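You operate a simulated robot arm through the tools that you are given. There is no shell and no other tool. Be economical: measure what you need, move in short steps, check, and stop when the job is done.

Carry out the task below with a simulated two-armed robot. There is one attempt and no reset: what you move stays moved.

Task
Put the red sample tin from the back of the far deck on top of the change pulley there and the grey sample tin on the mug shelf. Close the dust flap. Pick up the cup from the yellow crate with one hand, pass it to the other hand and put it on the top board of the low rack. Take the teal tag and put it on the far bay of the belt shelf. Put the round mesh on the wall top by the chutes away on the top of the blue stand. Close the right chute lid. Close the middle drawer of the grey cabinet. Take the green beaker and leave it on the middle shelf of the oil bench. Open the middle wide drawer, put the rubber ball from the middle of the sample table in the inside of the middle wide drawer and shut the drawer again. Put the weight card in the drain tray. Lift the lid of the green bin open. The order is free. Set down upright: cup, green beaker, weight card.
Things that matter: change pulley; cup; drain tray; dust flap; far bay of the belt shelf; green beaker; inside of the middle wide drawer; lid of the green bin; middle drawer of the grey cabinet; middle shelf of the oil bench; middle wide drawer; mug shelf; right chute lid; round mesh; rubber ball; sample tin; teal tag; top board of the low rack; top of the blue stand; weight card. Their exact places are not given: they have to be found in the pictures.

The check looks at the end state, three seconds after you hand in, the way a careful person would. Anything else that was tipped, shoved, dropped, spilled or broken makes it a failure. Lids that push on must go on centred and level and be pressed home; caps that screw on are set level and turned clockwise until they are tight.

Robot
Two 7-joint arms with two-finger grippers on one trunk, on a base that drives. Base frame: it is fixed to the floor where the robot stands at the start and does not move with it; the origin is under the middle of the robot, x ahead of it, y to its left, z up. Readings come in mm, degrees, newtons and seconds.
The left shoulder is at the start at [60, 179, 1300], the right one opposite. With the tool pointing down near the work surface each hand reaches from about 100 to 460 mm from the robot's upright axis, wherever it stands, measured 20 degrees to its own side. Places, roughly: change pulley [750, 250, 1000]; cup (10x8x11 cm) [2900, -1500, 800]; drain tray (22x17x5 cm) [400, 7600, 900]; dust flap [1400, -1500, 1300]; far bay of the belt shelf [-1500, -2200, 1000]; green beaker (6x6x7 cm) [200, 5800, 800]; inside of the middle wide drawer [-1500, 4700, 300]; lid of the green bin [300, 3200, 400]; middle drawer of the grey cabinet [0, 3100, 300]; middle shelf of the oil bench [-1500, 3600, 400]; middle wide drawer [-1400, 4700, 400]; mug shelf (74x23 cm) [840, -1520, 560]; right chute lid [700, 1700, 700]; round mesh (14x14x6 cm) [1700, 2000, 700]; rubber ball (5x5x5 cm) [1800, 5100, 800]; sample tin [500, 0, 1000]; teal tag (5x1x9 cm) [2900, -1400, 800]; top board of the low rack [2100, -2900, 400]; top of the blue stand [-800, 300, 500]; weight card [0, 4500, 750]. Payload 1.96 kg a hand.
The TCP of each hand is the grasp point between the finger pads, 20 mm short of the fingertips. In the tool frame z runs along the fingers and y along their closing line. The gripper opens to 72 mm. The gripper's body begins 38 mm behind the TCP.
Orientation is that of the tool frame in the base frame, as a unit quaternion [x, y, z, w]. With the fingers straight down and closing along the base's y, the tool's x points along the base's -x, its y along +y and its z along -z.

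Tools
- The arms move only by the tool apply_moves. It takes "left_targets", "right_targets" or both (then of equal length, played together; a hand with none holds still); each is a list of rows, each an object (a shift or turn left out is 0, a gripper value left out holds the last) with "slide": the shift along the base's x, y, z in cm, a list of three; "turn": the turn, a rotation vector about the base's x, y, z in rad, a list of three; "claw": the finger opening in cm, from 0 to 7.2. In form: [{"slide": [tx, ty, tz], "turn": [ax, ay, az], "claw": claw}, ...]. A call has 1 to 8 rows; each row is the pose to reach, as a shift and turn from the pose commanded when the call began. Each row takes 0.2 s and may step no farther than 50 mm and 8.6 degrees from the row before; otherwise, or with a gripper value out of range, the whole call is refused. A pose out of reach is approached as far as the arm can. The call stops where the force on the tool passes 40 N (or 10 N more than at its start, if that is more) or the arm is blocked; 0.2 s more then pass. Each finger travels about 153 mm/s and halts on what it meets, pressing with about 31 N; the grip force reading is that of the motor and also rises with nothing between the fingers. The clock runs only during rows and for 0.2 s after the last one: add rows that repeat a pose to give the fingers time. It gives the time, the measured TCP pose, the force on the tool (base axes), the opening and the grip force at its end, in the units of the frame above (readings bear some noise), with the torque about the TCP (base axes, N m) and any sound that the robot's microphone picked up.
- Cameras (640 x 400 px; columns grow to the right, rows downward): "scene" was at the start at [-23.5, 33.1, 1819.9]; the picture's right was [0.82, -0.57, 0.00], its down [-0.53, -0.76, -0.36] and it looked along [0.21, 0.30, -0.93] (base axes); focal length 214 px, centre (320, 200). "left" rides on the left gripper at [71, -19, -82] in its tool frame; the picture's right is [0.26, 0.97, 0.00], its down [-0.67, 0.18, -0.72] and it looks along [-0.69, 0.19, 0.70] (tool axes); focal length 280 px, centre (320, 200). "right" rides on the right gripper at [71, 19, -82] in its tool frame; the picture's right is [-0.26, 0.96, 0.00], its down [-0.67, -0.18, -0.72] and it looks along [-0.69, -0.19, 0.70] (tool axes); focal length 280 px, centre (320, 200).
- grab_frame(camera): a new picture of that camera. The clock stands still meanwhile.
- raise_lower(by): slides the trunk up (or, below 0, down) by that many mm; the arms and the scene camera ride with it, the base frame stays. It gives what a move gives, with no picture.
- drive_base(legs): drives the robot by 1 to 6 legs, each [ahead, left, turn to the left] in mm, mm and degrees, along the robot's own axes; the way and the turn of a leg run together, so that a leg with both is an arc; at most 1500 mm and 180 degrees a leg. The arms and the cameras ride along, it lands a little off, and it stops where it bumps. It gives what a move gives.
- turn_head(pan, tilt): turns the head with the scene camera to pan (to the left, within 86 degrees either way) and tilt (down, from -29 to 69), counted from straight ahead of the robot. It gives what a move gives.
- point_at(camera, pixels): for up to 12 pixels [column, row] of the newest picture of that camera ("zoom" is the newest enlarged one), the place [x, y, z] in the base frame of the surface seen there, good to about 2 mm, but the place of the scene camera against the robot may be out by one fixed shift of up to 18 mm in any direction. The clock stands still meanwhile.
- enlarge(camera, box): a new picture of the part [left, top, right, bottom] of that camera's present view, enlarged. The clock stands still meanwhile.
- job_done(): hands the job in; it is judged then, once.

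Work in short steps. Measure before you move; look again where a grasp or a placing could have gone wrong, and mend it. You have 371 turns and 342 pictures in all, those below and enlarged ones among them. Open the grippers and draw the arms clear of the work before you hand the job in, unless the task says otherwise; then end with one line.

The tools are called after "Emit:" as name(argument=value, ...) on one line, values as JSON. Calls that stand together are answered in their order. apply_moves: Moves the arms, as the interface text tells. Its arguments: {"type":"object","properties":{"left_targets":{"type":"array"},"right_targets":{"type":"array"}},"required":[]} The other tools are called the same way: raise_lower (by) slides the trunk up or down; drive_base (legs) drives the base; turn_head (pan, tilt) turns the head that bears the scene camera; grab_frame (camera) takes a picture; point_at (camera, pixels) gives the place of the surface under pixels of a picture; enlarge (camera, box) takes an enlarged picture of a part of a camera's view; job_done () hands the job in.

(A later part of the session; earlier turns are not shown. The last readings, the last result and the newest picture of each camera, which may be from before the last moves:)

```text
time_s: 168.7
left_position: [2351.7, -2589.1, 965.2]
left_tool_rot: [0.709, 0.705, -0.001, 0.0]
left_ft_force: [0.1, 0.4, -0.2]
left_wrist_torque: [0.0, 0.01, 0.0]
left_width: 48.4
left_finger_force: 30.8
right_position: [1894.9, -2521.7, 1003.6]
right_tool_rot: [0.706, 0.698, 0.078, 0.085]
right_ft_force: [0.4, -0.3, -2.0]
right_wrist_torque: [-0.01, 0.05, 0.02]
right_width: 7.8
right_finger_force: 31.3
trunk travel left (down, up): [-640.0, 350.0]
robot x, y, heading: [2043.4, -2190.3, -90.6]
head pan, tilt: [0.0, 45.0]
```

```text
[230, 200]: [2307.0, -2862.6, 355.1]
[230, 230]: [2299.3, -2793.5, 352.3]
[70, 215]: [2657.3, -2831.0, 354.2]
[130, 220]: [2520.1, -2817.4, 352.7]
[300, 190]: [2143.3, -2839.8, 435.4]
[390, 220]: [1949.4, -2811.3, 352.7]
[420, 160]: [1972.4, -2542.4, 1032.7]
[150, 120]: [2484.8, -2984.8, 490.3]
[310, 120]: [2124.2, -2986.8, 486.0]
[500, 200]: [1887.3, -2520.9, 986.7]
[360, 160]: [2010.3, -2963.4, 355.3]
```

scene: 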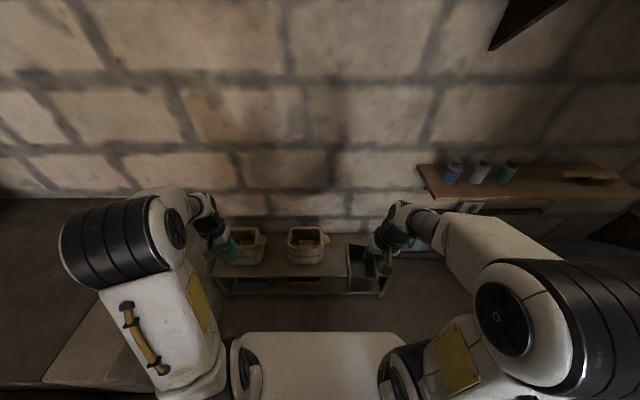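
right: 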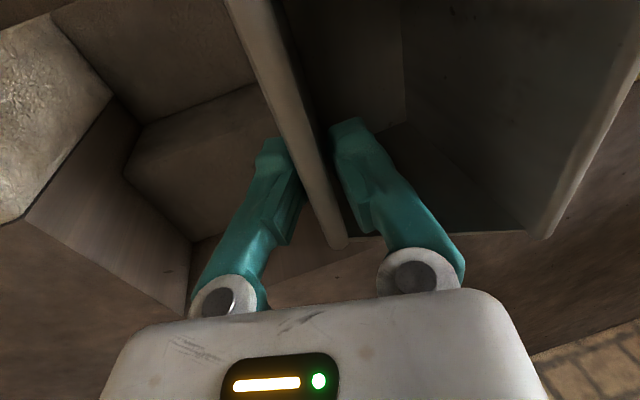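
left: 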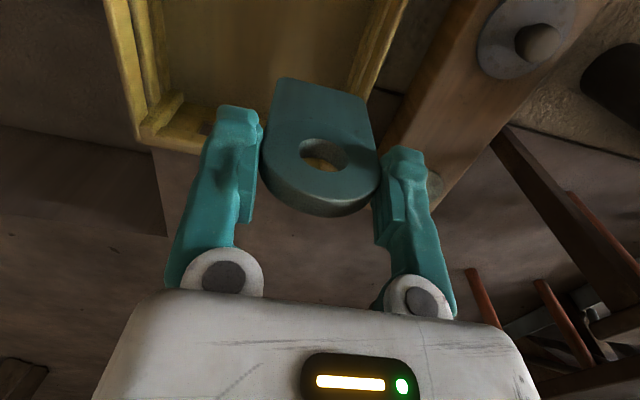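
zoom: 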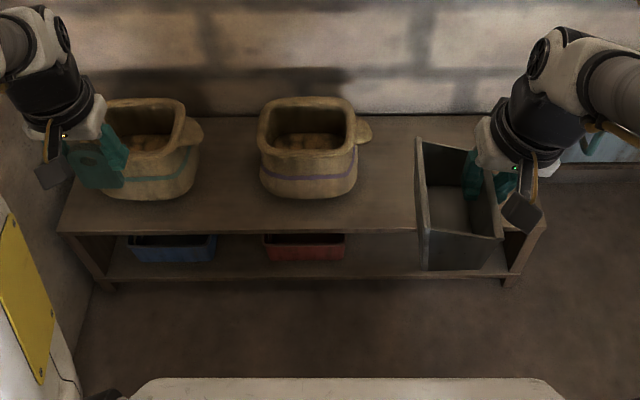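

Free board area at right end: target cup centre ≈(1880,-2865). First pull the left hand back/up, then drive ahead 270 and lower the trunk.

Emit:
apply_moves(left_targets=[{"slide": [-2, 4, 1]}, {"slide": [-4, 8, 2]}, {"slide": [-5, 12, 4]}, {"slide": [-6, 13, 7]}], right_targets=[{"slide": [-2, 0, 0]}, {"slide": [-3.5, 0, 0]}, {"slide": [-5.5, 0, 0]}, {"slide": [-5.5, -1, 0]}])

Emit:
drive_base(legs=[[270, 0, 0]])

Emit:
raise_lower(by=-350)

Emit:
grab_frame(camera="scene")

Emit:
grab_frame(camera="right")

```text
time_s: 169.7
left_position: [2293.1, -2469.6, 1023.0]
left_tool_rot: [0.709, 0.705, 0.001, -0.001]
left_ft_force: [-0.2, 0.5, -0.2]
left_wrist_torque: [0.02, 0.02, 0.0]
left_width: 48.7
left_finger_force: 31.1
left hand out of reach, approached as far as the arm can: row 4
right_position: [1840.6, -2534.5, 1003.7]
right_tool_rot: [0.706, 0.699, 0.079, 0.085]
right_ft_force: [0.1, -0.1, -1.7]
right_wrist_torque: [0.01, 0.07, 0.03]
right_width: 7.4
right_finger_force: 30.7
trunk travel left (down, up): [-640.0, 350.0]
robot x, y, heading: [2044.8, -2192.8, -90.7]
head pan, tilt: [0.0, 45.0]
```

```text
time_s: 171.6
left_position: [2287.8, -2738.9, 1022.1]
left_tool_rot: [0.71, 0.704, 0.001, 0.0]
left_ft_force: [0.1, 0.5, -1.5]
left_wrist_torque: [-0.01, 0.01, 0.0]
left_width: 48.4
left_finger_force: 30.7
right_position: [1836.2, -2802.2, 1002.8]
right_tool_rot: [0.707, 0.698, 0.078, 0.087]
right_ft_force: [0.1, -0.1, -1.4]
right_wrist_torque: [-0.01, 0.06, 0.01]
right_width: 7.7
right_finger_force: 31.0
trunk travel left (down, up): [-640.0, 350.0]
robot x, y, heading: [2041.9, -2461.5, -90.8]
head pan, tilt: [0.0, 45.0]
```

```text
time_s: 175.0
left_position: [2289.2, -2738.1, 673.1]
left_tool_rot: [0.711, 0.704, 0.0, 0.0]
left_ft_force: [0.0, -0.5, -0.1]
left_wrist_torque: [0.04, 0.03, 0.0]
left_width: 48.5
left_finger_force: 30.9
right_position: [1837.3, -2801.6, 653.9]
right_tool_rot: [0.708, 0.696, 0.078, 0.086]
right_ft_force: [-1.2, -0.3, -1.7]
right_wrist_torque: [0.02, 0.07, 0.0]
right_width: 7.9
right_finger_force: 30.9
trunk travel left (down, up): [-290.0, 700.0]
robot x, y, heading: [2042.2, -2460.6, -90.9]
head pan, tilt: [0.0, 45.0]
```

```text
227 pictures are left
```

scene: 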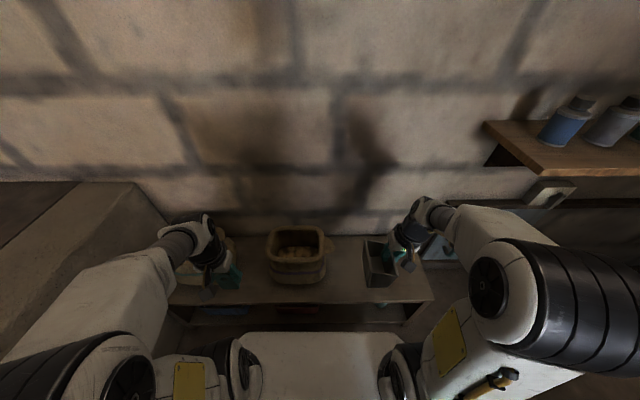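

```text
226 pictures are left
```

right: 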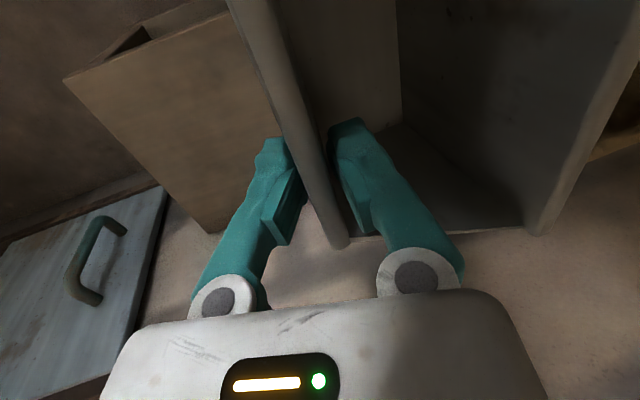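

Emit:
point_at(camera="right", pixels=[[75, 82], [205, 225], [150, 100], [240, 100], [150, 190], [600, 250]])

Emit:
point_at(camera="scene", pixels=[[490, 130], [550, 170], [515, 260], [550, 250], [450, 215], [380, 270], [600, 250], [425, 290]])

```text
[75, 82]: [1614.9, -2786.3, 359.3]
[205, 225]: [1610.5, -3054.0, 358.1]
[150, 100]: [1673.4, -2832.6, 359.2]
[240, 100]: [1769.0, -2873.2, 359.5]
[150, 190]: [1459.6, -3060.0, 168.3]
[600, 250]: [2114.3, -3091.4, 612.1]
```

```text
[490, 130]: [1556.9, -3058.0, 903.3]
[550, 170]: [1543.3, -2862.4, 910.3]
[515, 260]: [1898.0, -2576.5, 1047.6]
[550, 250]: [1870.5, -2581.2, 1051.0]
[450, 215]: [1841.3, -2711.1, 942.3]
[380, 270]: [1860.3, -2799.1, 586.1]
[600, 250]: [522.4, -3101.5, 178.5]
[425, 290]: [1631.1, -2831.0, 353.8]
```

Board z 359, y −2786…−3054, x ≥1612. Extend 75 mm over the board, then lower trunk 190.

Emit:
apply_moves(right_targets=[{"slide": [0, -4, 0]}, {"slide": [0, -8, 0]}])

Emit:
raise_lower(by=-190)

Emit:
grab_frame(camera="right")

Emit:
enlarge(camera="scene", box=[300, 190, 460, 290])

```text
time_s: 175.6
left_position: [2288.1, -2739.5, 672.2]
left_tool_rot: [0.711, 0.704, 0.001, -0.001]
left_ft_force: [0.1, 0.1, 0.4]
left_wrist_torque: [0.0, 0.03, -0.03]
left_width: 48.8
left_finger_force: 31.0
right_position: [1835.8, -2883.0, 653.0]
right_tool_rot: [0.708, 0.696, 0.078, 0.085]
right_ft_force: [-0.3, 0.5, -1.1]
right_wrist_torque: [-0.01, 0.04, 0.01]
right_width: 7.9
right_finger_force: 31.3
trunk travel left (down, up): [-290.0, 700.0]
robot x, y, heading: [2041.8, -2460.8, -91.0]
head pan, tilt: [0.0, 45.0]
```

```text
time_s: 177.7
left_position: [2289.0, -2738.1, 482.3]
left_tool_rot: [0.71, 0.704, 0.001, 0.0]
left_ft_force: [0.6, 0.2, -0.2]
left_wrist_torque: [0.03, 0.03, -0.02]
left_width: 48.5
left_finger_force: 30.8
right_position: [1836.2, -2881.8, 463.8]
right_tool_rot: [0.707, 0.697, 0.078, 0.086]
right_ft_force: [1.2, 0.3, -1.1]
right_wrist_torque: [-0.01, 0.07, 0.01]
right_width: 7.7
right_finger_force: 31.1
trunk travel left (down, up): [-100.0, 890.0]
robot x, y, heading: [2046.0, -2457.5, -90.6]
head pan, tilt: [0.0, 45.0]
```

```text
225 pictures are left
```

right: 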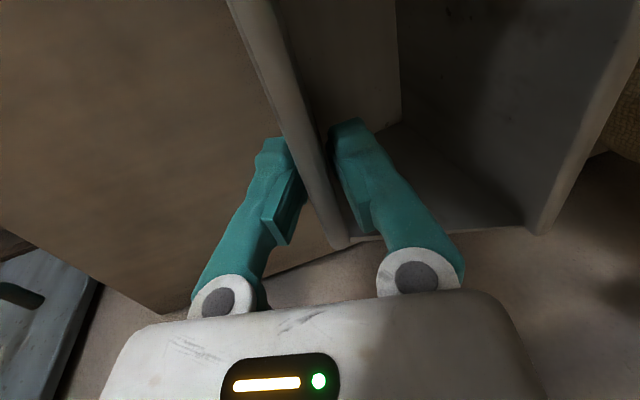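

```text
4.00 times, centred on (380, 240) of scene
```

zoom: 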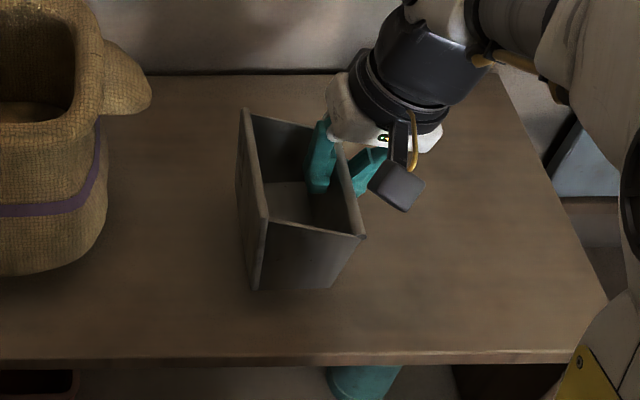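

Emit:
point_at(camera="zoom", pixels=[[260, 284], [328, 284], [244, 115], [264, 222], [360, 237], [255, 290], [335, 292], [300, 260]])

```text
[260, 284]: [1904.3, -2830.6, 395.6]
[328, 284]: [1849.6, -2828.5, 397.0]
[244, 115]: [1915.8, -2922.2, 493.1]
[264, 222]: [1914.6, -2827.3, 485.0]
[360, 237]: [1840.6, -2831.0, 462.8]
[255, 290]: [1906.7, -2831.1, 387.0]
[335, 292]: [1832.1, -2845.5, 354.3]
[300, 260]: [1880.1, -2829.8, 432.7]
```

Slight droop possible on the left side; lower in small steps until contact.

Emit:
apply_moves(right_targets=[{"slide": [0, 0, -1.5]}, {"slide": [0, 0, -2.2]}, {"slide": [0, 0, -2.6]}, {"slide": [0, 0, -3.0]}, {"slide": [0, 0, -3.4]}, {"slide": [0, 0, -3.8]}])

```text
time_s: 179.1
left_position: [2288.7, -2739.6, 482.4]
left_tool_rot: [0.71, 0.704, 0.0, -0.001]
left_ft_force: [-0.6, 0.3, -0.3]
left_wrist_torque: [-0.01, -0.02, 0.0]
left_width: 48.6
left_finger_force: 31.0
right_position: [1836.6, -2883.1, 425.6]
right_tool_rot: [0.707, 0.698, 0.077, 0.087]
right_ft_force: [-1.0, -0.2, 1.5]
right_wrist_torque: [0.09, -0.01, 0.05]
right_width: 7.7
right_finger_force: 31.2
trunk travel left (down, up): [-100.0, 890.0]
robot x, y, heading: [2044.9, -2463.9, -90.9]
head pan, tilt: [0.0, 45.0]
```

Emit:
apply_moves(right_targets=[{"slide": [0, 0, -0.2]}, {"slide": [0, 0, -0.4]}, {"slide": [0, 0, -0.6]}, {"slide": [0, 0, -0.8]}, {"slide": [0, 0, -1.0]}])

Emit:
enlarge(camera="scene", box=[300, 190, 460, 290])

```text
time_s: 180.3
left_position: [2289.0, -2738.7, 482.7]
left_tool_rot: [0.71, 0.704, -0.001, 0.0]
left_ft_force: [0.0, 0.3, -0.7]
left_wrist_torque: [-0.01, 0.0, -0.03]
left_width: 48.4
left_finger_force: 31.2
right_position: [1836.2, -2882.1, 416.9]
right_tool_rot: [0.707, 0.697, 0.076, 0.087]
right_ft_force: [-3.9, -4.7, 30.3]
right_wrist_torque: [-0.09, -0.05, -0.04]
right_width: 7.2
right_finger_force: 30.7
trunk travel left (down, up): [-100.0, 890.0]
robot x, y, heading: [2044.7, -2460.3, -90.8]
head pan, tilt: [0.0, 45.0]
```

```text
4.00 times, centred on (380, 240) of scene
```

zoom: 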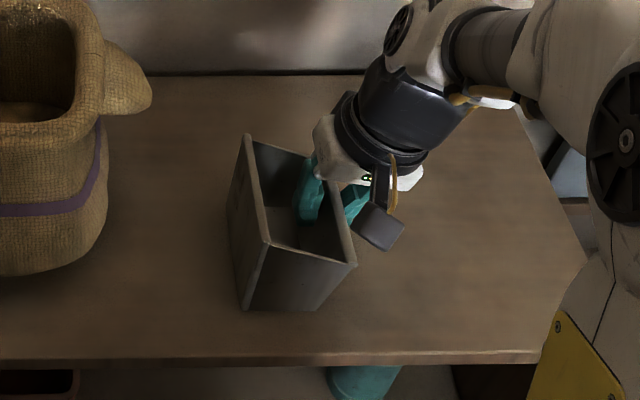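

Firm, flat contact. Open and withdraw along the tool axis.

Emit:
apply_moves(right_targets=[{"slide": [0, 0, 0.15]}, {"slide": [0, 0, 0.15], "claw": 1.5}, {"slide": [0, 0, 0.15], "claw": 3}, {"slide": [0, 0, 0.15], "claw": 3}, {"slide": [-0.7, 0, 3]}, {"slide": [-1.6, 0, 7]}, {"slide": [-3, 0, 11]}])

Emit:
grab_frame(camera="right")

Emit:
enlarge(camera="scene", box=[300, 190, 460, 290])

```text
time_s: 181.9
left_position: [2289.3, -2738.4, 481.7]
left_tool_rot: [0.71, 0.704, 0.001, -0.001]
left_ft_force: [0.5, 0.2, -0.1]
left_wrist_torque: [0.02, -0.03, -0.02]
left_width: 48.5
left_finger_force: 30.7
right_position: [1827.2, -2881.6, 454.9]
right_tool_rot: [0.708, 0.696, 0.077, 0.086]
right_ft_force: [0.2, -0.2, -0.4]
right_wrist_torque: [0.01, -0.02, 0.03]
right_width: 29.9
right_finger_force: 0.1
right hand out of reach, approached as far as the arm can: row 6, 7
trunk travel left (down, up): [-100.0, 890.0]
robot x, y, heading: [2043.2, -2460.0, -90.7]
head pan, tilt: [0.0, 45.0]
```

```text
222 pictures are left
```

right: 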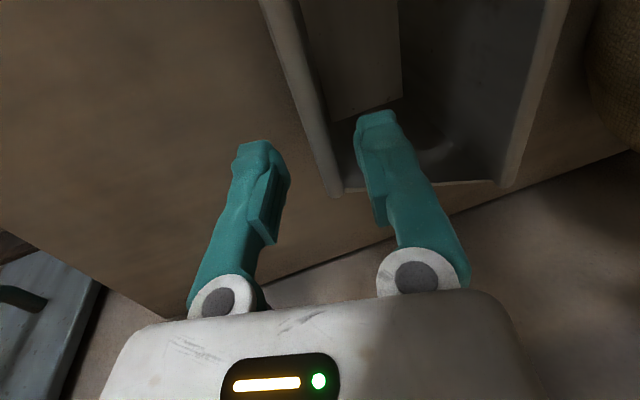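

```text
4.00 times, centred on (380, 240) of scene
```

zoom: 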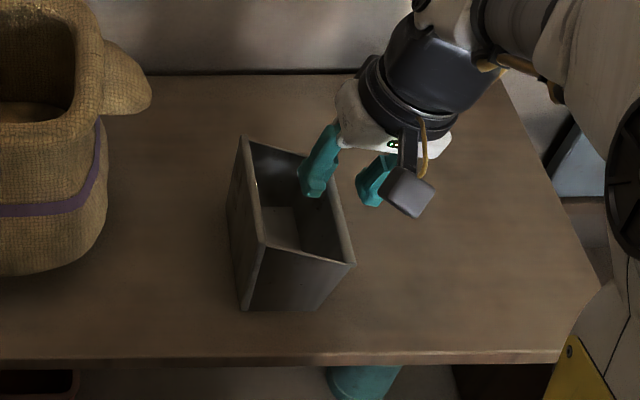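

Cup upright, free. Raise the trunk to draw the hand clear, then back off.

Emit:
raise_lower(by=300)

Emit:
drive_base(legs=[[-250, 0, 0]])

Emit:
apply_moves(right_targets=[{"slide": [1, 2, 1], "turn": [0, 0.08, 0]}, {"slide": [2, 4, 2], "turn": [0, 0.16, 0]}, {"slide": [2, 6, 3], "turn": [0, 0.24, 0]}])

Emit:
grab_frame(camera="scene")

```text
time_s: 184.9
left_position: [2288.9, -2737.4, 781.5]
left_tool_rot: [0.71, 0.704, 0.0, -0.001]
left_ft_force: [0.6, 0.6, -0.2]
left_wrist_torque: [0.01, 0.01, -0.01]
left_width: 48.6
left_finger_force: 31.2
right_position: [1827.8, -2883.3, 755.8]
right_tool_rot: [0.707, 0.697, 0.077, 0.086]
right_ft_force: [-0.1, 0.3, -0.3]
right_wrist_torque: [0.03, 0.02, 0.01]
right_width: 29.9
right_finger_force: 0.0
trunk travel left (down, up): [-400.0, 590.0]
robot x, y, heading: [2045.7, -2461.6, -90.7]
head pan, tilt: [0.0, 45.0]
```

```text
time_s: 186.7
left_position: [2293.1, -2485.4, 782.6]
left_tool_rot: [0.709, 0.705, 0.0, -0.002]
left_ft_force: [0.3, 0.3, 0.6]
left_wrist_torque: [-0.03, -0.03, 0.0]
left_width: 48.2
left_finger_force: 30.7
right_position: [1832.1, -2631.7, 756.6]
right_tool_rot: [0.707, 0.698, 0.078, 0.085]
right_ft_force: [0.4, -0.1, 0.2]
right_wrist_torque: [-0.01, 0.0, 0.02]
right_width: 30.2
right_finger_force: 0.0
trunk travel left (down, up): [-400.0, 590.0]
robot x, y, heading: [2044.9, -2211.6, -90.1]
head pan, tilt: [0.0, 45.0]
```

```text
time_s: 187.5
left_position: [2292.6, -2485.3, 783.2]
left_tool_rot: [0.709, 0.705, 0.0, 0.0]
left_ft_force: [0.0, -0.2, -0.5]
left_wrist_torque: [0.02, -0.03, 0.0]
left_width: 48.6
left_finger_force: 30.7
right_position: [1851.7, -2572.1, 786.1]
right_tool_rot: [0.711, 0.703, -0.008, 0.002]
right_ft_force: [0.2, -0.6, -0.3]
right_wrist_torque: [0.02, -0.02, -0.01]
right_width: 29.8
right_finger_force: 0.2
trunk travel left (down, up): [-400.0, 590.0]
robot x, y, heading: [2049.8, -2209.6, -90.6]
head pan, tilt: [0.0, 45.0]
```

```text
220 pictures are left
```

scene: 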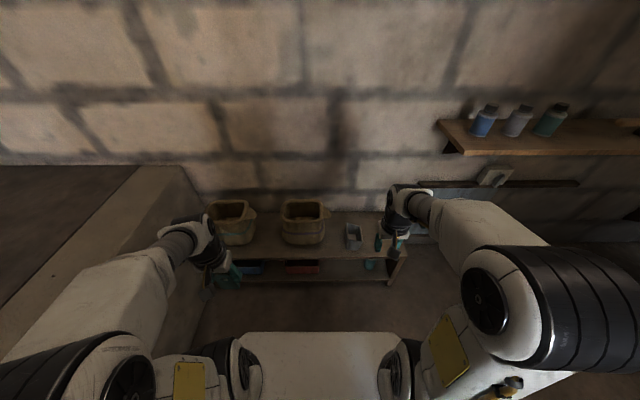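

Cup stands on the top board. Now carry the tag to the belt shelf: turn to face −x and drive along the aisle.

Emit:
drive_base(legs=[[0, 0, -90], [1400, 0, 0], [1300, 0, 0]])

Emit:
raise_lower(by=350)

Emit:
turn_head(pan=0, tilt=35)

Emit:
grab_frame(camera="scene")

```text
time_s: 204.5
left_position: [-946.6, -2369.3, 781.5]
left_tool_rot: [1.0, -0.018, 0.001, 0.0]
left_ft_force: [0.7, 0.8, -0.3]
left_wrist_torque: [0.01, -0.01, -0.05]
left_width: 48.3
left_finger_force: 31.1
right_position: [-1018.4, -1925.4, 785.6]
right_tool_rot: [1.0, -0.02, -0.005, -0.003]
right_ft_force: [0.3, -0.6, -0.2]
right_wrist_torque: [0.03, 0.01, -0.01]
right_width: 29.6
right_finger_force: 0.0
trunk travel left (down, up): [-400.0, 590.0]
robot x, y, heading: [-661.0, -2134.9, 177.6]
head pan, tilt: [0.0, 45.0]
```

```text
time_s: 207.9
left_position: [-946.4, -2369.6, 1132.2]
left_tool_rot: [1.0, -0.017, 0.001, 0.0]
left_ft_force: [0.3, -0.3, -0.1]
left_wrist_torque: [0.02, 0.03, -0.01]
left_width: 48.8
left_finger_force: 30.9
right_position: [-1018.4, -1926.1, 1135.0]
right_tool_rot: [1.0, -0.021, -0.006, -0.004]
right_ft_force: [-0.5, -0.3, -0.4]
right_wrist_torque: [0.01, 0.0, 0.04]
right_width: 29.9
right_finger_force: 0.1
trunk travel left (down, up): [-750.0, 240.0]
robot x, y, heading: [-662.8, -2133.0, 177.8]
head pan, tilt: [0.0, 45.0]
```

```text
time_s: 208.6
left_position: [-946.6, -2370.6, 1132.1]
left_tool_rot: [1.0, -0.018, 0.001, -0.001]
left_ft_force: [0.1, -0.7, -0.9]
left_wrist_torque: [0.01, 0.0, 0.01]
left_width: 48.6
left_finger_force: 31.5
right_position: [-1018.8, -1926.0, 1135.4]
right_tool_rot: [1.0, -0.02, -0.005, -0.005]
right_ft_force: [-0.5, 0.7, -0.2]
right_wrist_torque: [-0.05, 0.02, 0.01]
right_width: 29.9
right_finger_force: 0.2
trunk travel left (down, up): [-750.0, 240.0]
robot x, y, heading: [-660.2, -2133.2, 177.6]
head pan, tilt: [0.0, 35.0]
```

```text
219 pictures are left
```

scene: 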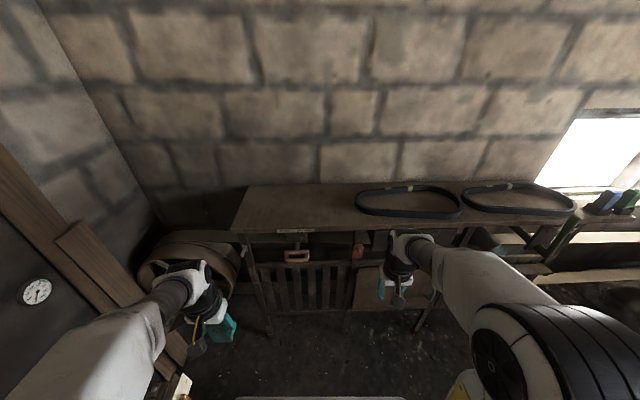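

Emit:
enlarge(camera="scene", box=[210, 160, 610, 340])

Emit:
point_at(camera="scene", pixels=[[250, 215], [300, 205], [340, 190], [340, 215], [260, 190], [400, 200], [295, 230], [298, 255], [300, 285], [450, 220], [235, 225]])

```text
1.60 times, centred on (410, 250) of scene
```

zoom: 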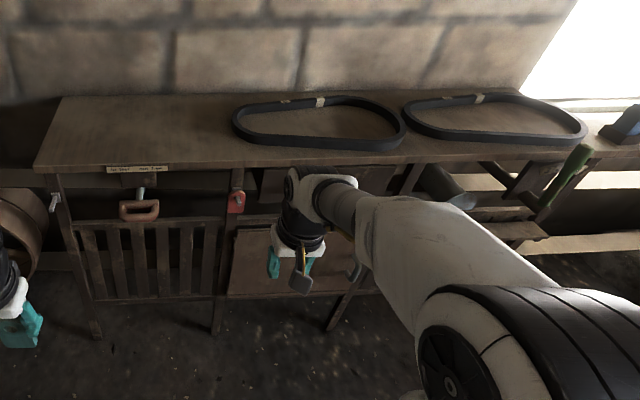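

```text
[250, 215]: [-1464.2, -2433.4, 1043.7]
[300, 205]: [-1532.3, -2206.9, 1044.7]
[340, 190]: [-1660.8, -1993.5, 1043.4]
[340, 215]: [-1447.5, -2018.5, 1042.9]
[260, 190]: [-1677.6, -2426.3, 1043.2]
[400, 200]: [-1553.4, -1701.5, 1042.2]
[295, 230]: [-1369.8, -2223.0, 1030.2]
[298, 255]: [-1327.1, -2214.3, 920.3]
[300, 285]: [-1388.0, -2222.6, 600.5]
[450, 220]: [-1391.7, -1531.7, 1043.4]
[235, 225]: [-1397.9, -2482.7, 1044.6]
```

Emit:
enlarge(camera="scene", box=[225, 200, 385, 300])

Emit:
grab_frame(camera="left")

```text
4.00 times, centred on (305, 250) of scene
```

zoom: 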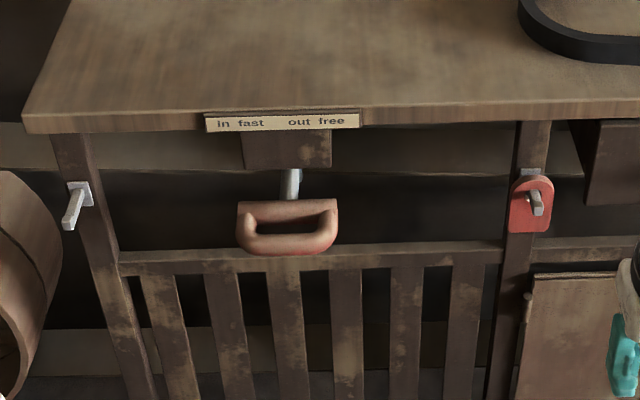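

```text
216 pictures are left
```

left: 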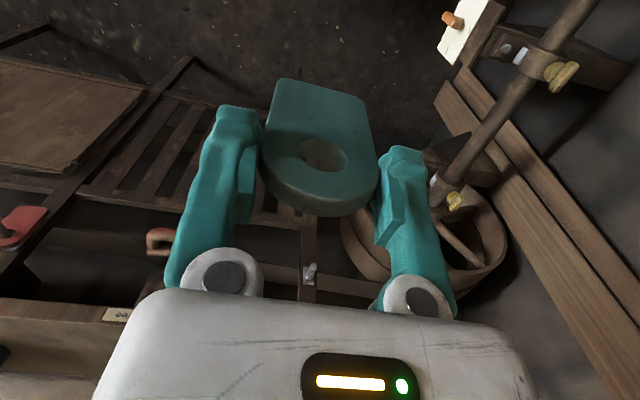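

The left part of the belt shelf top (z≈1045) is the free far bay. Raise trunk 100, drive ahead 400.

Emit:
raise_lower(by=100)

Emit:
drive_base(legs=[[400, 0, 2]])

Emit:
grab_frame(camera="left")

```text
time_s: 209.9
left_position: [-947.4, -2370.3, 1231.3]
left_tool_rot: [1.0, -0.017, 0.001, 0.0]
left_ft_force: [0.2, -0.5, -1.2]
left_wrist_torque: [0.02, -0.01, -0.01]
left_width: 48.2
left_finger_force: 31.5
right_position: [-1019.5, -1925.2, 1235.5]
right_tool_rot: [1.0, -0.02, -0.006, -0.004]
right_ft_force: [0.3, 0.4, 0.2]
right_wrist_torque: [-0.02, 0.03, 0.01]
right_width: 30.1
right_finger_force: 0.1
trunk travel left (down, up): [-850.0, 140.0]
robot x, y, heading: [-662.5, -2132.8, 177.6]
head pan, tilt: [0.0, 35.0]
```

```text
time_s: 212.5
left_position: [-1339.2, -2370.3, 1232.1]
left_tool_rot: [1.0, 0.0, 0.0, -0.002]
left_ft_force: [0.0, 0.3, 0.2]
left_wrist_torque: [-0.01, 0.02, 0.0]
left_width: 48.5
left_finger_force: 31.2
right_position: [-1428.4, -1929.0, 1234.9]
right_tool_rot: [1.0, -0.003, -0.007, -0.004]
right_ft_force: [0.7, 0.3, -1.0]
right_wrist_torque: [0.04, -0.01, 0.0]
right_width: 29.6
right_finger_force: 0.0
trunk travel left (down, up): [-850.0, 140.0]
robot x, y, heading: [-1065.1, -2125.3, 179.7]
head pan, tilt: [0.0, 35.0]
```

```text
215 pictures are left
```

left: 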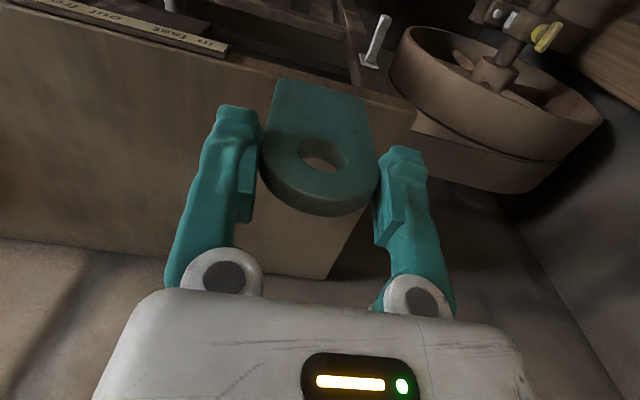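

Emit:
point_at(camera="left", pixels=[[150, 150], [100, 80], [300, 265], [60, 200], [405, 110], [320, 205], [320, 85]])

Emit:
apply_moves(left_targets=[{"slide": [-4, 2, 0]}, {"slide": [-8, 5, 0]}, {"slide": [-12, 8, 0]}, {"slide": [-15, 11, 0]}, {"slide": [-17, 13, -2]}, {"slide": [-17, 13, -6]}])

Emit:
grab_frame(camera="left")

```text
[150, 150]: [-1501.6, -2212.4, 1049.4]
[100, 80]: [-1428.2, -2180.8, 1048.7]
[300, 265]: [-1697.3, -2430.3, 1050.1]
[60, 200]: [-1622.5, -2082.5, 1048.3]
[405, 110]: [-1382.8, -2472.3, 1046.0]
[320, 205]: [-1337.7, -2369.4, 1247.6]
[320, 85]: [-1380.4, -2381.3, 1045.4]
```

```text
time_s: 213.9
left_position: [-1512.5, -2239.2, 1173.0]
left_tool_rot: [1.0, -0.001, 0.002, -0.001]
left_ft_force: [0.2, -0.3, -0.6]
left_wrist_torque: [0.03, 0.03, -0.02]
left_width: 48.4
left_finger_force: 30.9
left hand out of reach, approached as far as the arm can: row 4
right_position: [-1429.0, -1929.0, 1236.1]
right_tool_rot: [1.0, -0.002, -0.007, -0.004]
right_ft_force: [0.3, 0.2, -0.5]
right_wrist_torque: [-0.01, -0.02, 0.04]
right_width: 29.9
right_finger_force: 0.0
trunk travel left (down, up): [-850.0, 140.0]
robot x, y, heading: [-1062.0, -2123.8, 179.5]
head pan, tilt: [0.0, 35.0]
```

```text
214 pictures are left
```

left: 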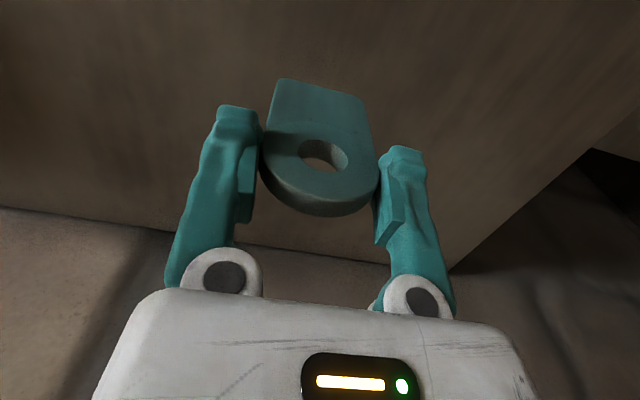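

Emit:
apply_moves(left_targets=[{"slide": [0, 0, -3]}, {"slide": [0, 0, -4.2]}, {"slide": [0, 0, -4.6]}, {"slide": [0, 0, -5.0]}, {"slide": [0, 0, -5.3]}])

```text
time_s: 215.1
left_position: [-1509.8, -2239.0, 1122.9]
left_tool_rot: [1.0, 0.0, -0.005, -0.001]
left_ft_force: [6.9, -0.5, 26.1]
left_wrist_torque: [0.0, -0.54, -0.02]
left_width: 48.8
left_finger_force: 30.8
right_position: [-1425.1, -1929.4, 1236.4]
right_tool_rot: [1.0, -0.002, -0.008, -0.003]
right_ft_force: [1.2, -0.3, 0.1]
right_wrist_torque: [0.0, -0.02, 0.02]
right_width: 30.0
right_finger_force: 0.1
trunk travel left (down, up): [-850.0, 140.0]
robot x, y, heading: [-1063.6, -2121.3, 179.7]
head pan, tilt: [0.0, 35.0]
stopped in row 5 (left hand): the force on the tool passed its limit at 40 N (the readings are from after the stop); the commanded pose is now the measured one
```

Contact. Ease 2 mm up and open slowly.

Emit:
apply_moves(left_targets=[{"slide": [0, 0, 0.2]}, {"slide": [0, 0, 0.2]}, {"slide": [0, 0, 0.15], "claw": 5.3}, {"slide": [0, 0, 0.15], "claw": 6.2}, {"slide": [0, 0, 0.15], "claw": 6.6}])

Emit:
grab_frame(camera="left")

```text
time_s: 216.3
left_position: [-1513.2, -2239.7, 1122.4]
left_tool_rot: [1.0, 0.0, -0.003, -0.001]
left_ft_force: [-0.6, -0.2, 0.6]
left_wrist_torque: [-0.03, -0.01, -0.03]
left_width: 66.3
left_finger_force: 0.2
right_position: [-1427.8, -1929.2, 1235.3]
right_tool_rot: [1.0, -0.002, -0.007, -0.004]
right_ft_force: [-0.2, 0.5, 0.6]
right_wrist_torque: [0.0, 0.01, 0.0]
right_width: 29.7
right_finger_force: 0.1
trunk travel left (down, up): [-850.0, 140.0]
robot x, y, heading: [-1062.8, -2123.9, 179.7]
head pan, tilt: [0.0, 35.0]
```

```text
213 pictures are left
```

left: 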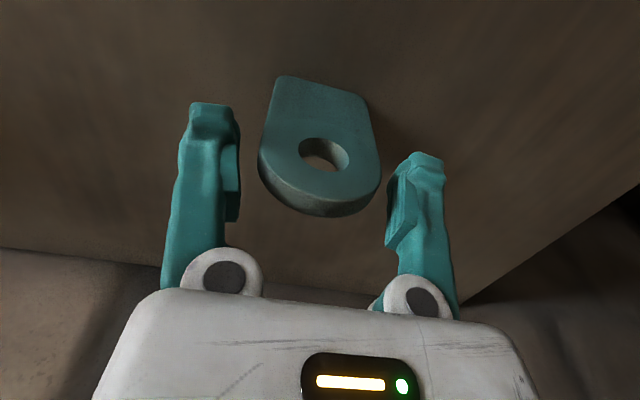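

Tag stands free. Raise the hand straight up.

Emit:
apply_moves(left_targets=[{"slide": [0, 0, 2]}, {"slide": [0, 0, 5]}, {"slide": [1, 0, 9]}, {"slide": [4, 0, 12]}])

Emit:
grab_frame(camera="left")

```text
time_s: 217.3
left_position: [-1468.7, -2240.3, 1232.3]
left_tool_rot: [1.0, 0.0, -0.007, -0.001]
left_ft_force: [0.2, -1.0, 0.7]
left_wrist_torque: [0.02, 0.04, 0.01]
left_width: 66.0
left_finger_force: 0.2
left hand out of reach, approached as far as the arm can: row 4
right_position: [-1426.4, -1928.9, 1234.8]
right_tool_rot: [1.0, -0.002, -0.006, -0.004]
right_ft_force: [-0.1, 0.5, 0.2]
right_wrist_torque: [0.0, 0.0, 0.01]
right_width: 30.2
right_finger_force: 0.2
trunk travel left (down, up): [-850.0, 140.0]
robot x, y, heading: [-1064.1, -2123.1, 180.0]
head pan, tilt: [0.0, 35.0]
```

```text
212 pictures are left
```

left: 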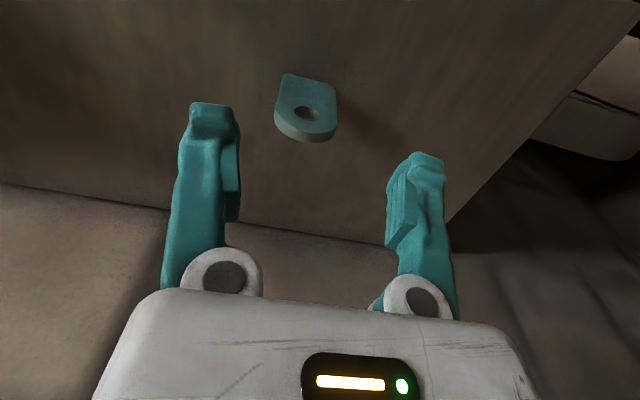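

Tag stands on the far bay. Now drive back to the main hall: back off, turn to face +y, and advance.

Emit:
drive_base(legs=[[-450, 0, 0], [0, 0, -90], [0, -450, 0], [1400, 0, 0]])

Emit:
turn_head(pan=0, tilt=25)

Emit:
grab_frame(camera="scene")

```text
time_s: 232.8
left_position: [-281.1, -325.2, 1232.0]
left_tool_rot: [0.71, -0.704, -0.003, -0.005]
left_ft_force: [0.3, -1.1, -0.3]
left_wrist_torque: [-0.02, 0.0, -0.03]
left_width: 66.2
left_finger_force: 0.0
right_position: [29.7, -364.3, 1234.7]
right_tool_rot: [0.709, -0.705, -0.002, -0.008]
right_ft_force: [-0.8, -0.4, -0.4]
right_wrist_torque: [0.02, 0.01, 0.01]
right_width: 30.1
right_finger_force: 0.1
trunk travel left (down, up): [-850.0, 140.0]
robot x, y, heading: [-162.0, -731.7, 90.3]
head pan, tilt: [0.0, 35.0]
```

```text
time_s: 233.5
left_position: [-280.8, -324.9, 1230.7]
left_tool_rot: [0.71, -0.704, -0.003, -0.004]
left_ft_force: [0.0, 0.8, 0.3]
left_wrist_torque: [0.0, -0.01, -0.02]
left_width: 65.9
left_finger_force: 0.0
right_position: [30.0, -364.6, 1235.6]
right_tool_rot: [0.709, -0.705, -0.001, -0.008]
right_ft_force: [0.0, -0.3, -1.2]
right_wrist_torque: [0.01, 0.01, 0.0]
right_width: 29.9
right_finger_force: 0.2
trunk travel left (down, up): [-850.0, 140.0]
robot x, y, heading: [-161.9, -731.6, 90.1]
head pan, tilt: [0.0, 25.0]
```

```text
211 pictures are left
```

scene: 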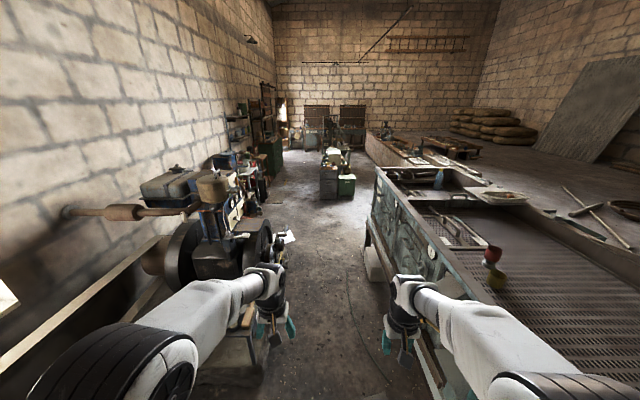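

Emit:
point_at(camera="scene", pixels=[[270, 240], [235, 260], [250, 330], [285, 235], [370, 240], [375, 275], [330, 180], [430, 175], [400, 155], [440, 160]])

Emit:
enlarge(camera="scene", box=[360, 110, 560, 235])

```text
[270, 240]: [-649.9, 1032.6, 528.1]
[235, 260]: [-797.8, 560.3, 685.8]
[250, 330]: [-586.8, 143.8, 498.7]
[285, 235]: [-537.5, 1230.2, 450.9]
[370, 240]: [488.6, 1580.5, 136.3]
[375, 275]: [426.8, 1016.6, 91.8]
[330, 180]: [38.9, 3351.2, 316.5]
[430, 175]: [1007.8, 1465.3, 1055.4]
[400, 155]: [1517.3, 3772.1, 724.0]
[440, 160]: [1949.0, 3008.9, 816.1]
```

```text
3.20 times, centred on (460, 172) of scene
```

zoom: 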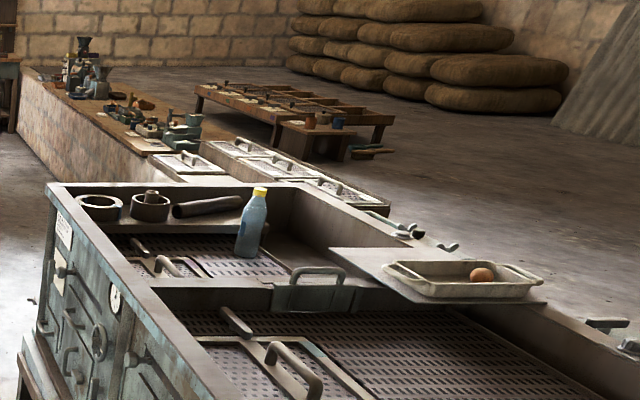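

Drive forward along the corridor to y≈1900, then turn right to face the chutes.

Emit:
drive_base(legs=[[1400, -60, 0], [1250, 0, 0], [0, 0, -90]])

Emit:
turn_head(pan=0, tilt=30)

Emit:
grab_frame(camera="scene")

```text
time_s: 250.3
left_position: [290.9, 2054.5, 1231.7]
left_tool_rot: [-0.005, 1.0, -0.001, 0.005]
left_ft_force: [-0.1, -0.4, -1.2]
left_wrist_torque: [-0.07, 0.0, 0.04]
left_width: 66.0
left_finger_force: 0.0
right_position: [252.9, 1742.5, 1236.3]
right_tool_rot: [-0.004, 1.0, -0.005, 0.006]
right_ft_force: [-0.2, 0.3, -0.2]
right_wrist_torque: [0.03, -0.01, -0.02]
right_width: 30.0
right_finger_force: 0.1
trunk travel left (down, up): [-850.0, 140.0]
robot x, y, heading: [-117.6, 1934.9, 0.2]
head pan, tilt: [0.0, 25.0]
```

```text
time_s: 250.9
left_position: [292.3, 2053.1, 1231.8]
left_tool_rot: [-0.005, 1.0, -0.002, 0.005]
left_ft_force: [-0.4, 0.0, 0.7]
left_wrist_torque: [0.01, 0.02, 0.0]
left_width: 66.1
left_finger_force: 0.0
right_position: [252.9, 1742.7, 1235.7]
right_tool_rot: [-0.003, 1.0, -0.004, 0.006]
right_ft_force: [-0.7, -0.4, 0.1]
right_wrist_torque: [0.03, 0.04, 0.02]
right_width: 29.6
right_finger_force: 0.1
trunk travel left (down, up): [-850.0, 140.0]
robot x, y, heading: [-114.7, 1931.1, 0.4]
head pan, tilt: [0.0, 30.0]
```

```text
209 pictures are left
```

scene: 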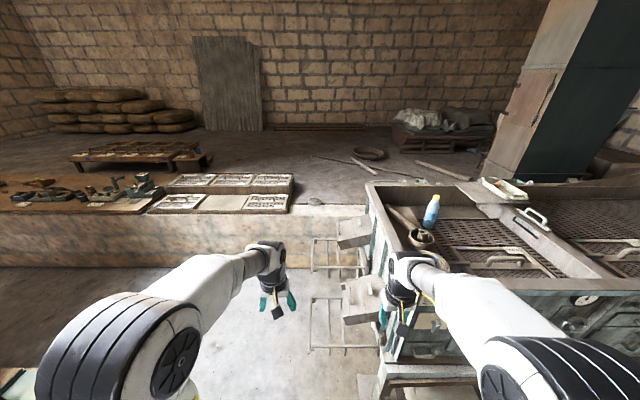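

Emit:
enlarge(camera="scene", box=[260, 170, 460, 295])

Emit:
enlarge(camera="scene", box=[130, 160, 390, 322])

```text
3.20 times, centred on (360, 232) of scene
```

zoom: 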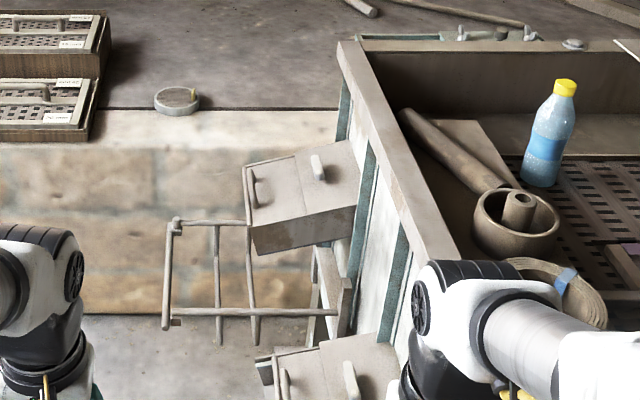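

```text
2.46 times, centred on (260, 241) of scene
```

zoom: 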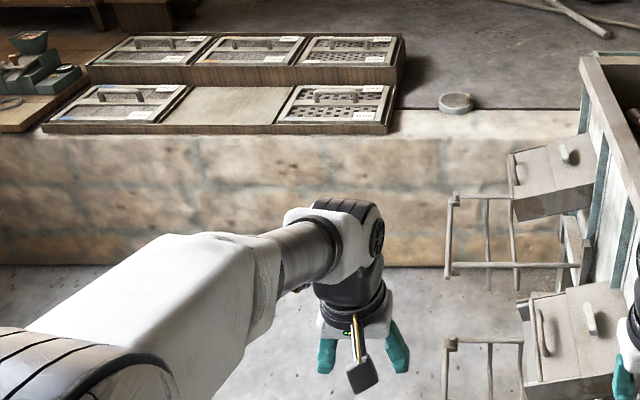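

Emit:
point_at(camera="zoom", pixels=[[455, 102], [455, 112], [555, 170], [540, 200], [450, 200], [450, 270], [575, 330], [560, 370], [450, 345], [600, 120], [440, 230], [540, 330]])

```text
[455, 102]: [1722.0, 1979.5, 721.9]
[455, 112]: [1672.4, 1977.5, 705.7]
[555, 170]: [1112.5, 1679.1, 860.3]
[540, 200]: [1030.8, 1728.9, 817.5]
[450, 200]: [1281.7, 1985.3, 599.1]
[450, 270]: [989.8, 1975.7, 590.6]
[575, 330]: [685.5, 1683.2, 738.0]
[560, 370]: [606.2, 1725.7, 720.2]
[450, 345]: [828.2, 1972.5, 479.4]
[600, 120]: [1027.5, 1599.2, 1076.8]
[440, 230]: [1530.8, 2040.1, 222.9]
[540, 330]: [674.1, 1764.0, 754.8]
```

Mesh at (1710,1978); near (right) chute around (650,1720,740). I approach it from the side: drive 250 ahead, 60 right, and look.

Emit:
drive_base(legs=[[250, -40, 0]])

Emit:
apply_moves(right_targets=[{"slide": [0, -4, 0]}, {"slide": [0, -8, 0]}, {"slide": [0, -12, 0]}, {"slide": [0, -15, 0]}])

Emit:
turn_head(pan=-10, tilt=55)

Emit:
grab_frame(camera="scene")

Emit:
grab_frame(camera="right")

```text
time_s: 252.8
left_position: [539.6, 2017.2, 1231.9]
left_tool_rot: [-0.007, 1.0, 0.0, 0.005]
left_ft_force: [0.3, -0.1, -0.2]
left_wrist_torque: [-0.02, -0.02, 0.02]
left_width: 65.9
left_finger_force: 0.1
right_position: [501.0, 1705.5, 1236.2]
right_tool_rot: [-0.006, 1.0, -0.004, 0.007]
right_ft_force: [-0.2, 0.3, -0.2]
right_wrist_torque: [-0.03, 0.02, 0.01]
right_width: 29.9
right_finger_force: 0.1
trunk travel left (down, up): [-850.0, 140.0]
robot x, y, heading: [135.3, 1896.2, 0.5]
head pan, tilt: [0.0, 30.0]
```

```text
time_s: 253.8
left_position: [540.4, 2015.9, 1231.7]
left_tool_rot: [-0.007, 1.0, -0.001, 0.006]
left_ft_force: [0.2, -0.3, -0.4]
left_wrist_torque: [-0.01, -0.01, 0.03]
left_width: 66.0
left_finger_force: 0.1
right_position: [503.3, 1555.0, 1235.3]
right_tool_rot: [-0.005, 1.0, -0.004, 0.008]
right_ft_force: [-0.1, 0.2, -0.2]
right_wrist_torque: [0.01, 0.02, -0.02]
right_width: 29.8
right_finger_force: 0.0
trunk travel left (down, up): [-850.0, 140.0]
robot x, y, heading: [138.1, 1896.0, 0.5]
head pan, tilt: [0.0, 30.0]
```

```text
time_s: 254.7
left_position: [541.7, 2016.4, 1231.3]
left_tool_rot: [-0.008, 1.0, -0.001, 0.005]
left_ft_force: [-0.5, -0.2, 1.1]
left_wrist_torque: [-0.02, 0.02, 0.01]
left_width: 66.1
left_finger_force: 0.1
right_position: [502.7, 1556.3, 1235.5]
right_tool_rot: [-0.005, 1.0, -0.004, 0.007]
right_ft_force: [-0.2, 0.1, 0.3]
right_wrist_torque: [0.03, 0.0, -0.04]
right_width: 30.0
right_finger_force: 0.1
trunk travel left (down, up): [-850.0, 140.0]
robot x, y, heading: [137.2, 1892.3, 0.5]
head pan, tilt: [-10.0, 55.0]
```

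```text
206 pictures are left
```

scene: 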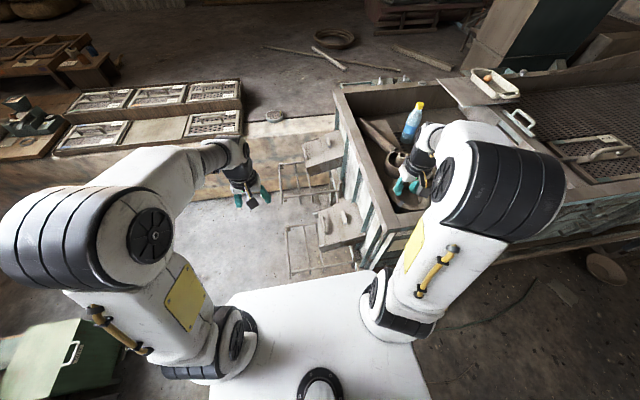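

```text
205 pictures are left
```

right: 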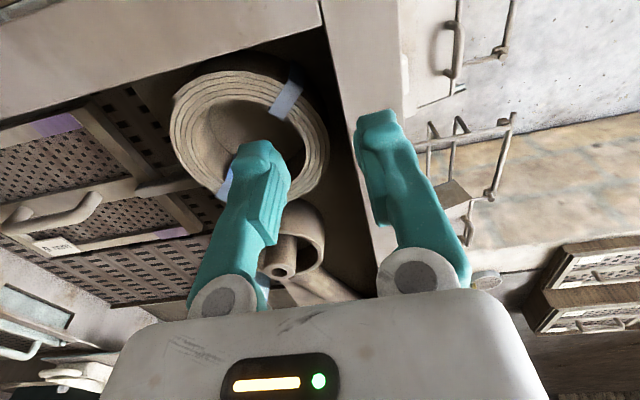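

Emit:
enlarge(camera="scene", box=[255, 120, 415, 290])

Emit:
enlarge(camera="right", box=[390, 0, 560, 106])

```text
2.35 times, centred on (335, 205) of scene
```

zoom: 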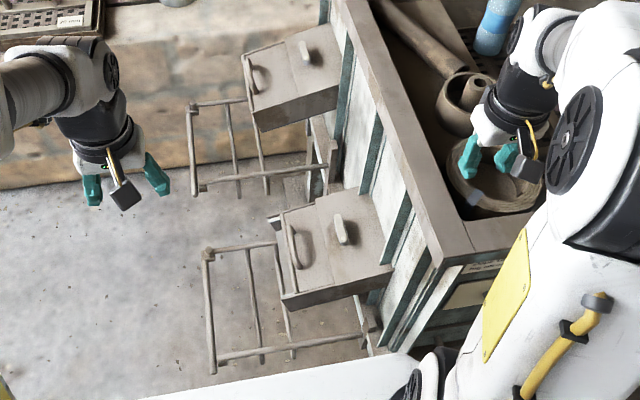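

```text
3.76 times, centred on (475, 53) of right
```

zoom: 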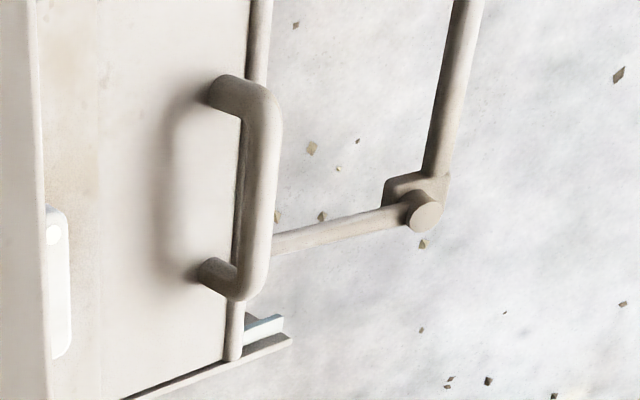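

Emit:
enlarge(camera="scene", box=[305, 185, 385, 235])

Emit:
enlarge(camera="scene", box=[300, 125, 380, 175])

```text
8.00 times, centred on (345, 210) of scene
```

zoom: 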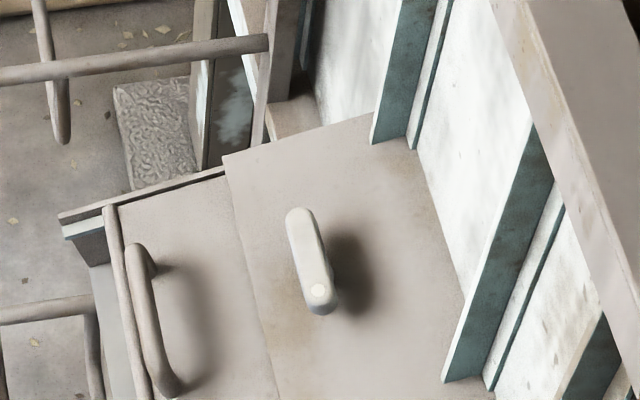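

```text
8.00 times, centred on (340, 150) of scene
```

zoom: 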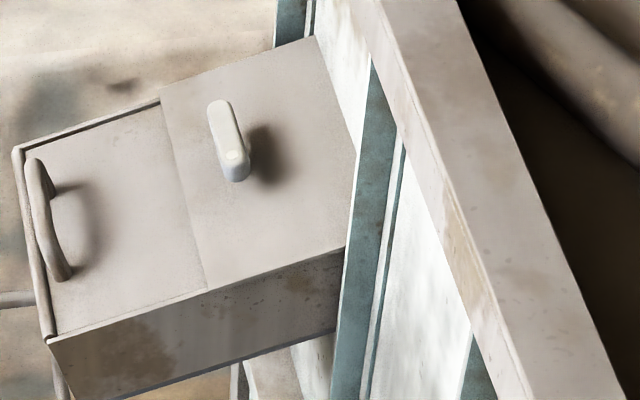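

The near chute's lid is a sliding plate with a U-handle, retracted a few cm from the box end (dark gap). I measure it.

Emit:
enlarge(camera="scene", box=[305, 185, 385, 235])

Emit:
point_at(camera="zoom", pixels=[[140, 250], [150, 300], [165, 375], [200, 260], [240, 380], [190, 190], [62, 218], [85, 250], [115, 240], [138, 350], [340, 200], [110, 215]])

```text
8.00 times, centred on (345, 210) of scene
```

zoom: 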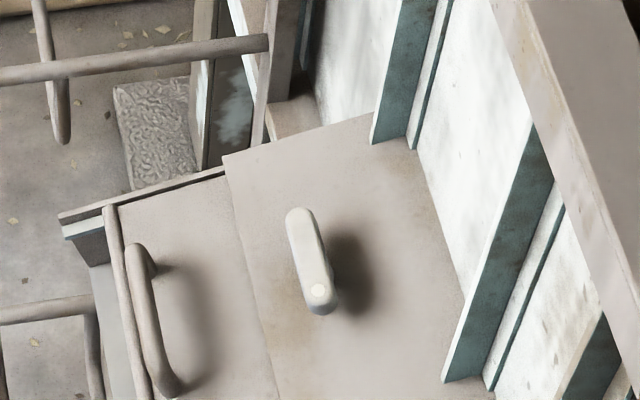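

```text
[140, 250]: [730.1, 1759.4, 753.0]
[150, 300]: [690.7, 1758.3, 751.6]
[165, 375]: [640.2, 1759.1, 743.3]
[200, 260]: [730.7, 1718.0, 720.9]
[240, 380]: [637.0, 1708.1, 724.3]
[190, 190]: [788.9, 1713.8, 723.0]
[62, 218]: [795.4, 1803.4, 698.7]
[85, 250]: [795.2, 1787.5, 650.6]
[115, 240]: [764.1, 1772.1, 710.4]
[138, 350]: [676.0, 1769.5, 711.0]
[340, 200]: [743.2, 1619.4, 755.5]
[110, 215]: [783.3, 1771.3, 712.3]
```

Handle bar along x at (scene) y≈1759, z≈753; the lid must slide ~32 mm toward +y. I check the bag frame position before driving closer.

Emit:
point_at(camera="scene", pixels=[[342, 227], [346, 276], [297, 276], [291, 227], [318, 272], [370, 262], [410, 262], [332, 270], [360, 275]])

```text
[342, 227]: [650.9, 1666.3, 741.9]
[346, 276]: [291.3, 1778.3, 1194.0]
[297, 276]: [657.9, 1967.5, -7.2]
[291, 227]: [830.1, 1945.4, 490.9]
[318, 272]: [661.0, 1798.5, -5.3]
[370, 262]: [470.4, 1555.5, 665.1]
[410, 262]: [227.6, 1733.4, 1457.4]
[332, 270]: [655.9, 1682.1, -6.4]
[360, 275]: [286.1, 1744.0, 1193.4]
```

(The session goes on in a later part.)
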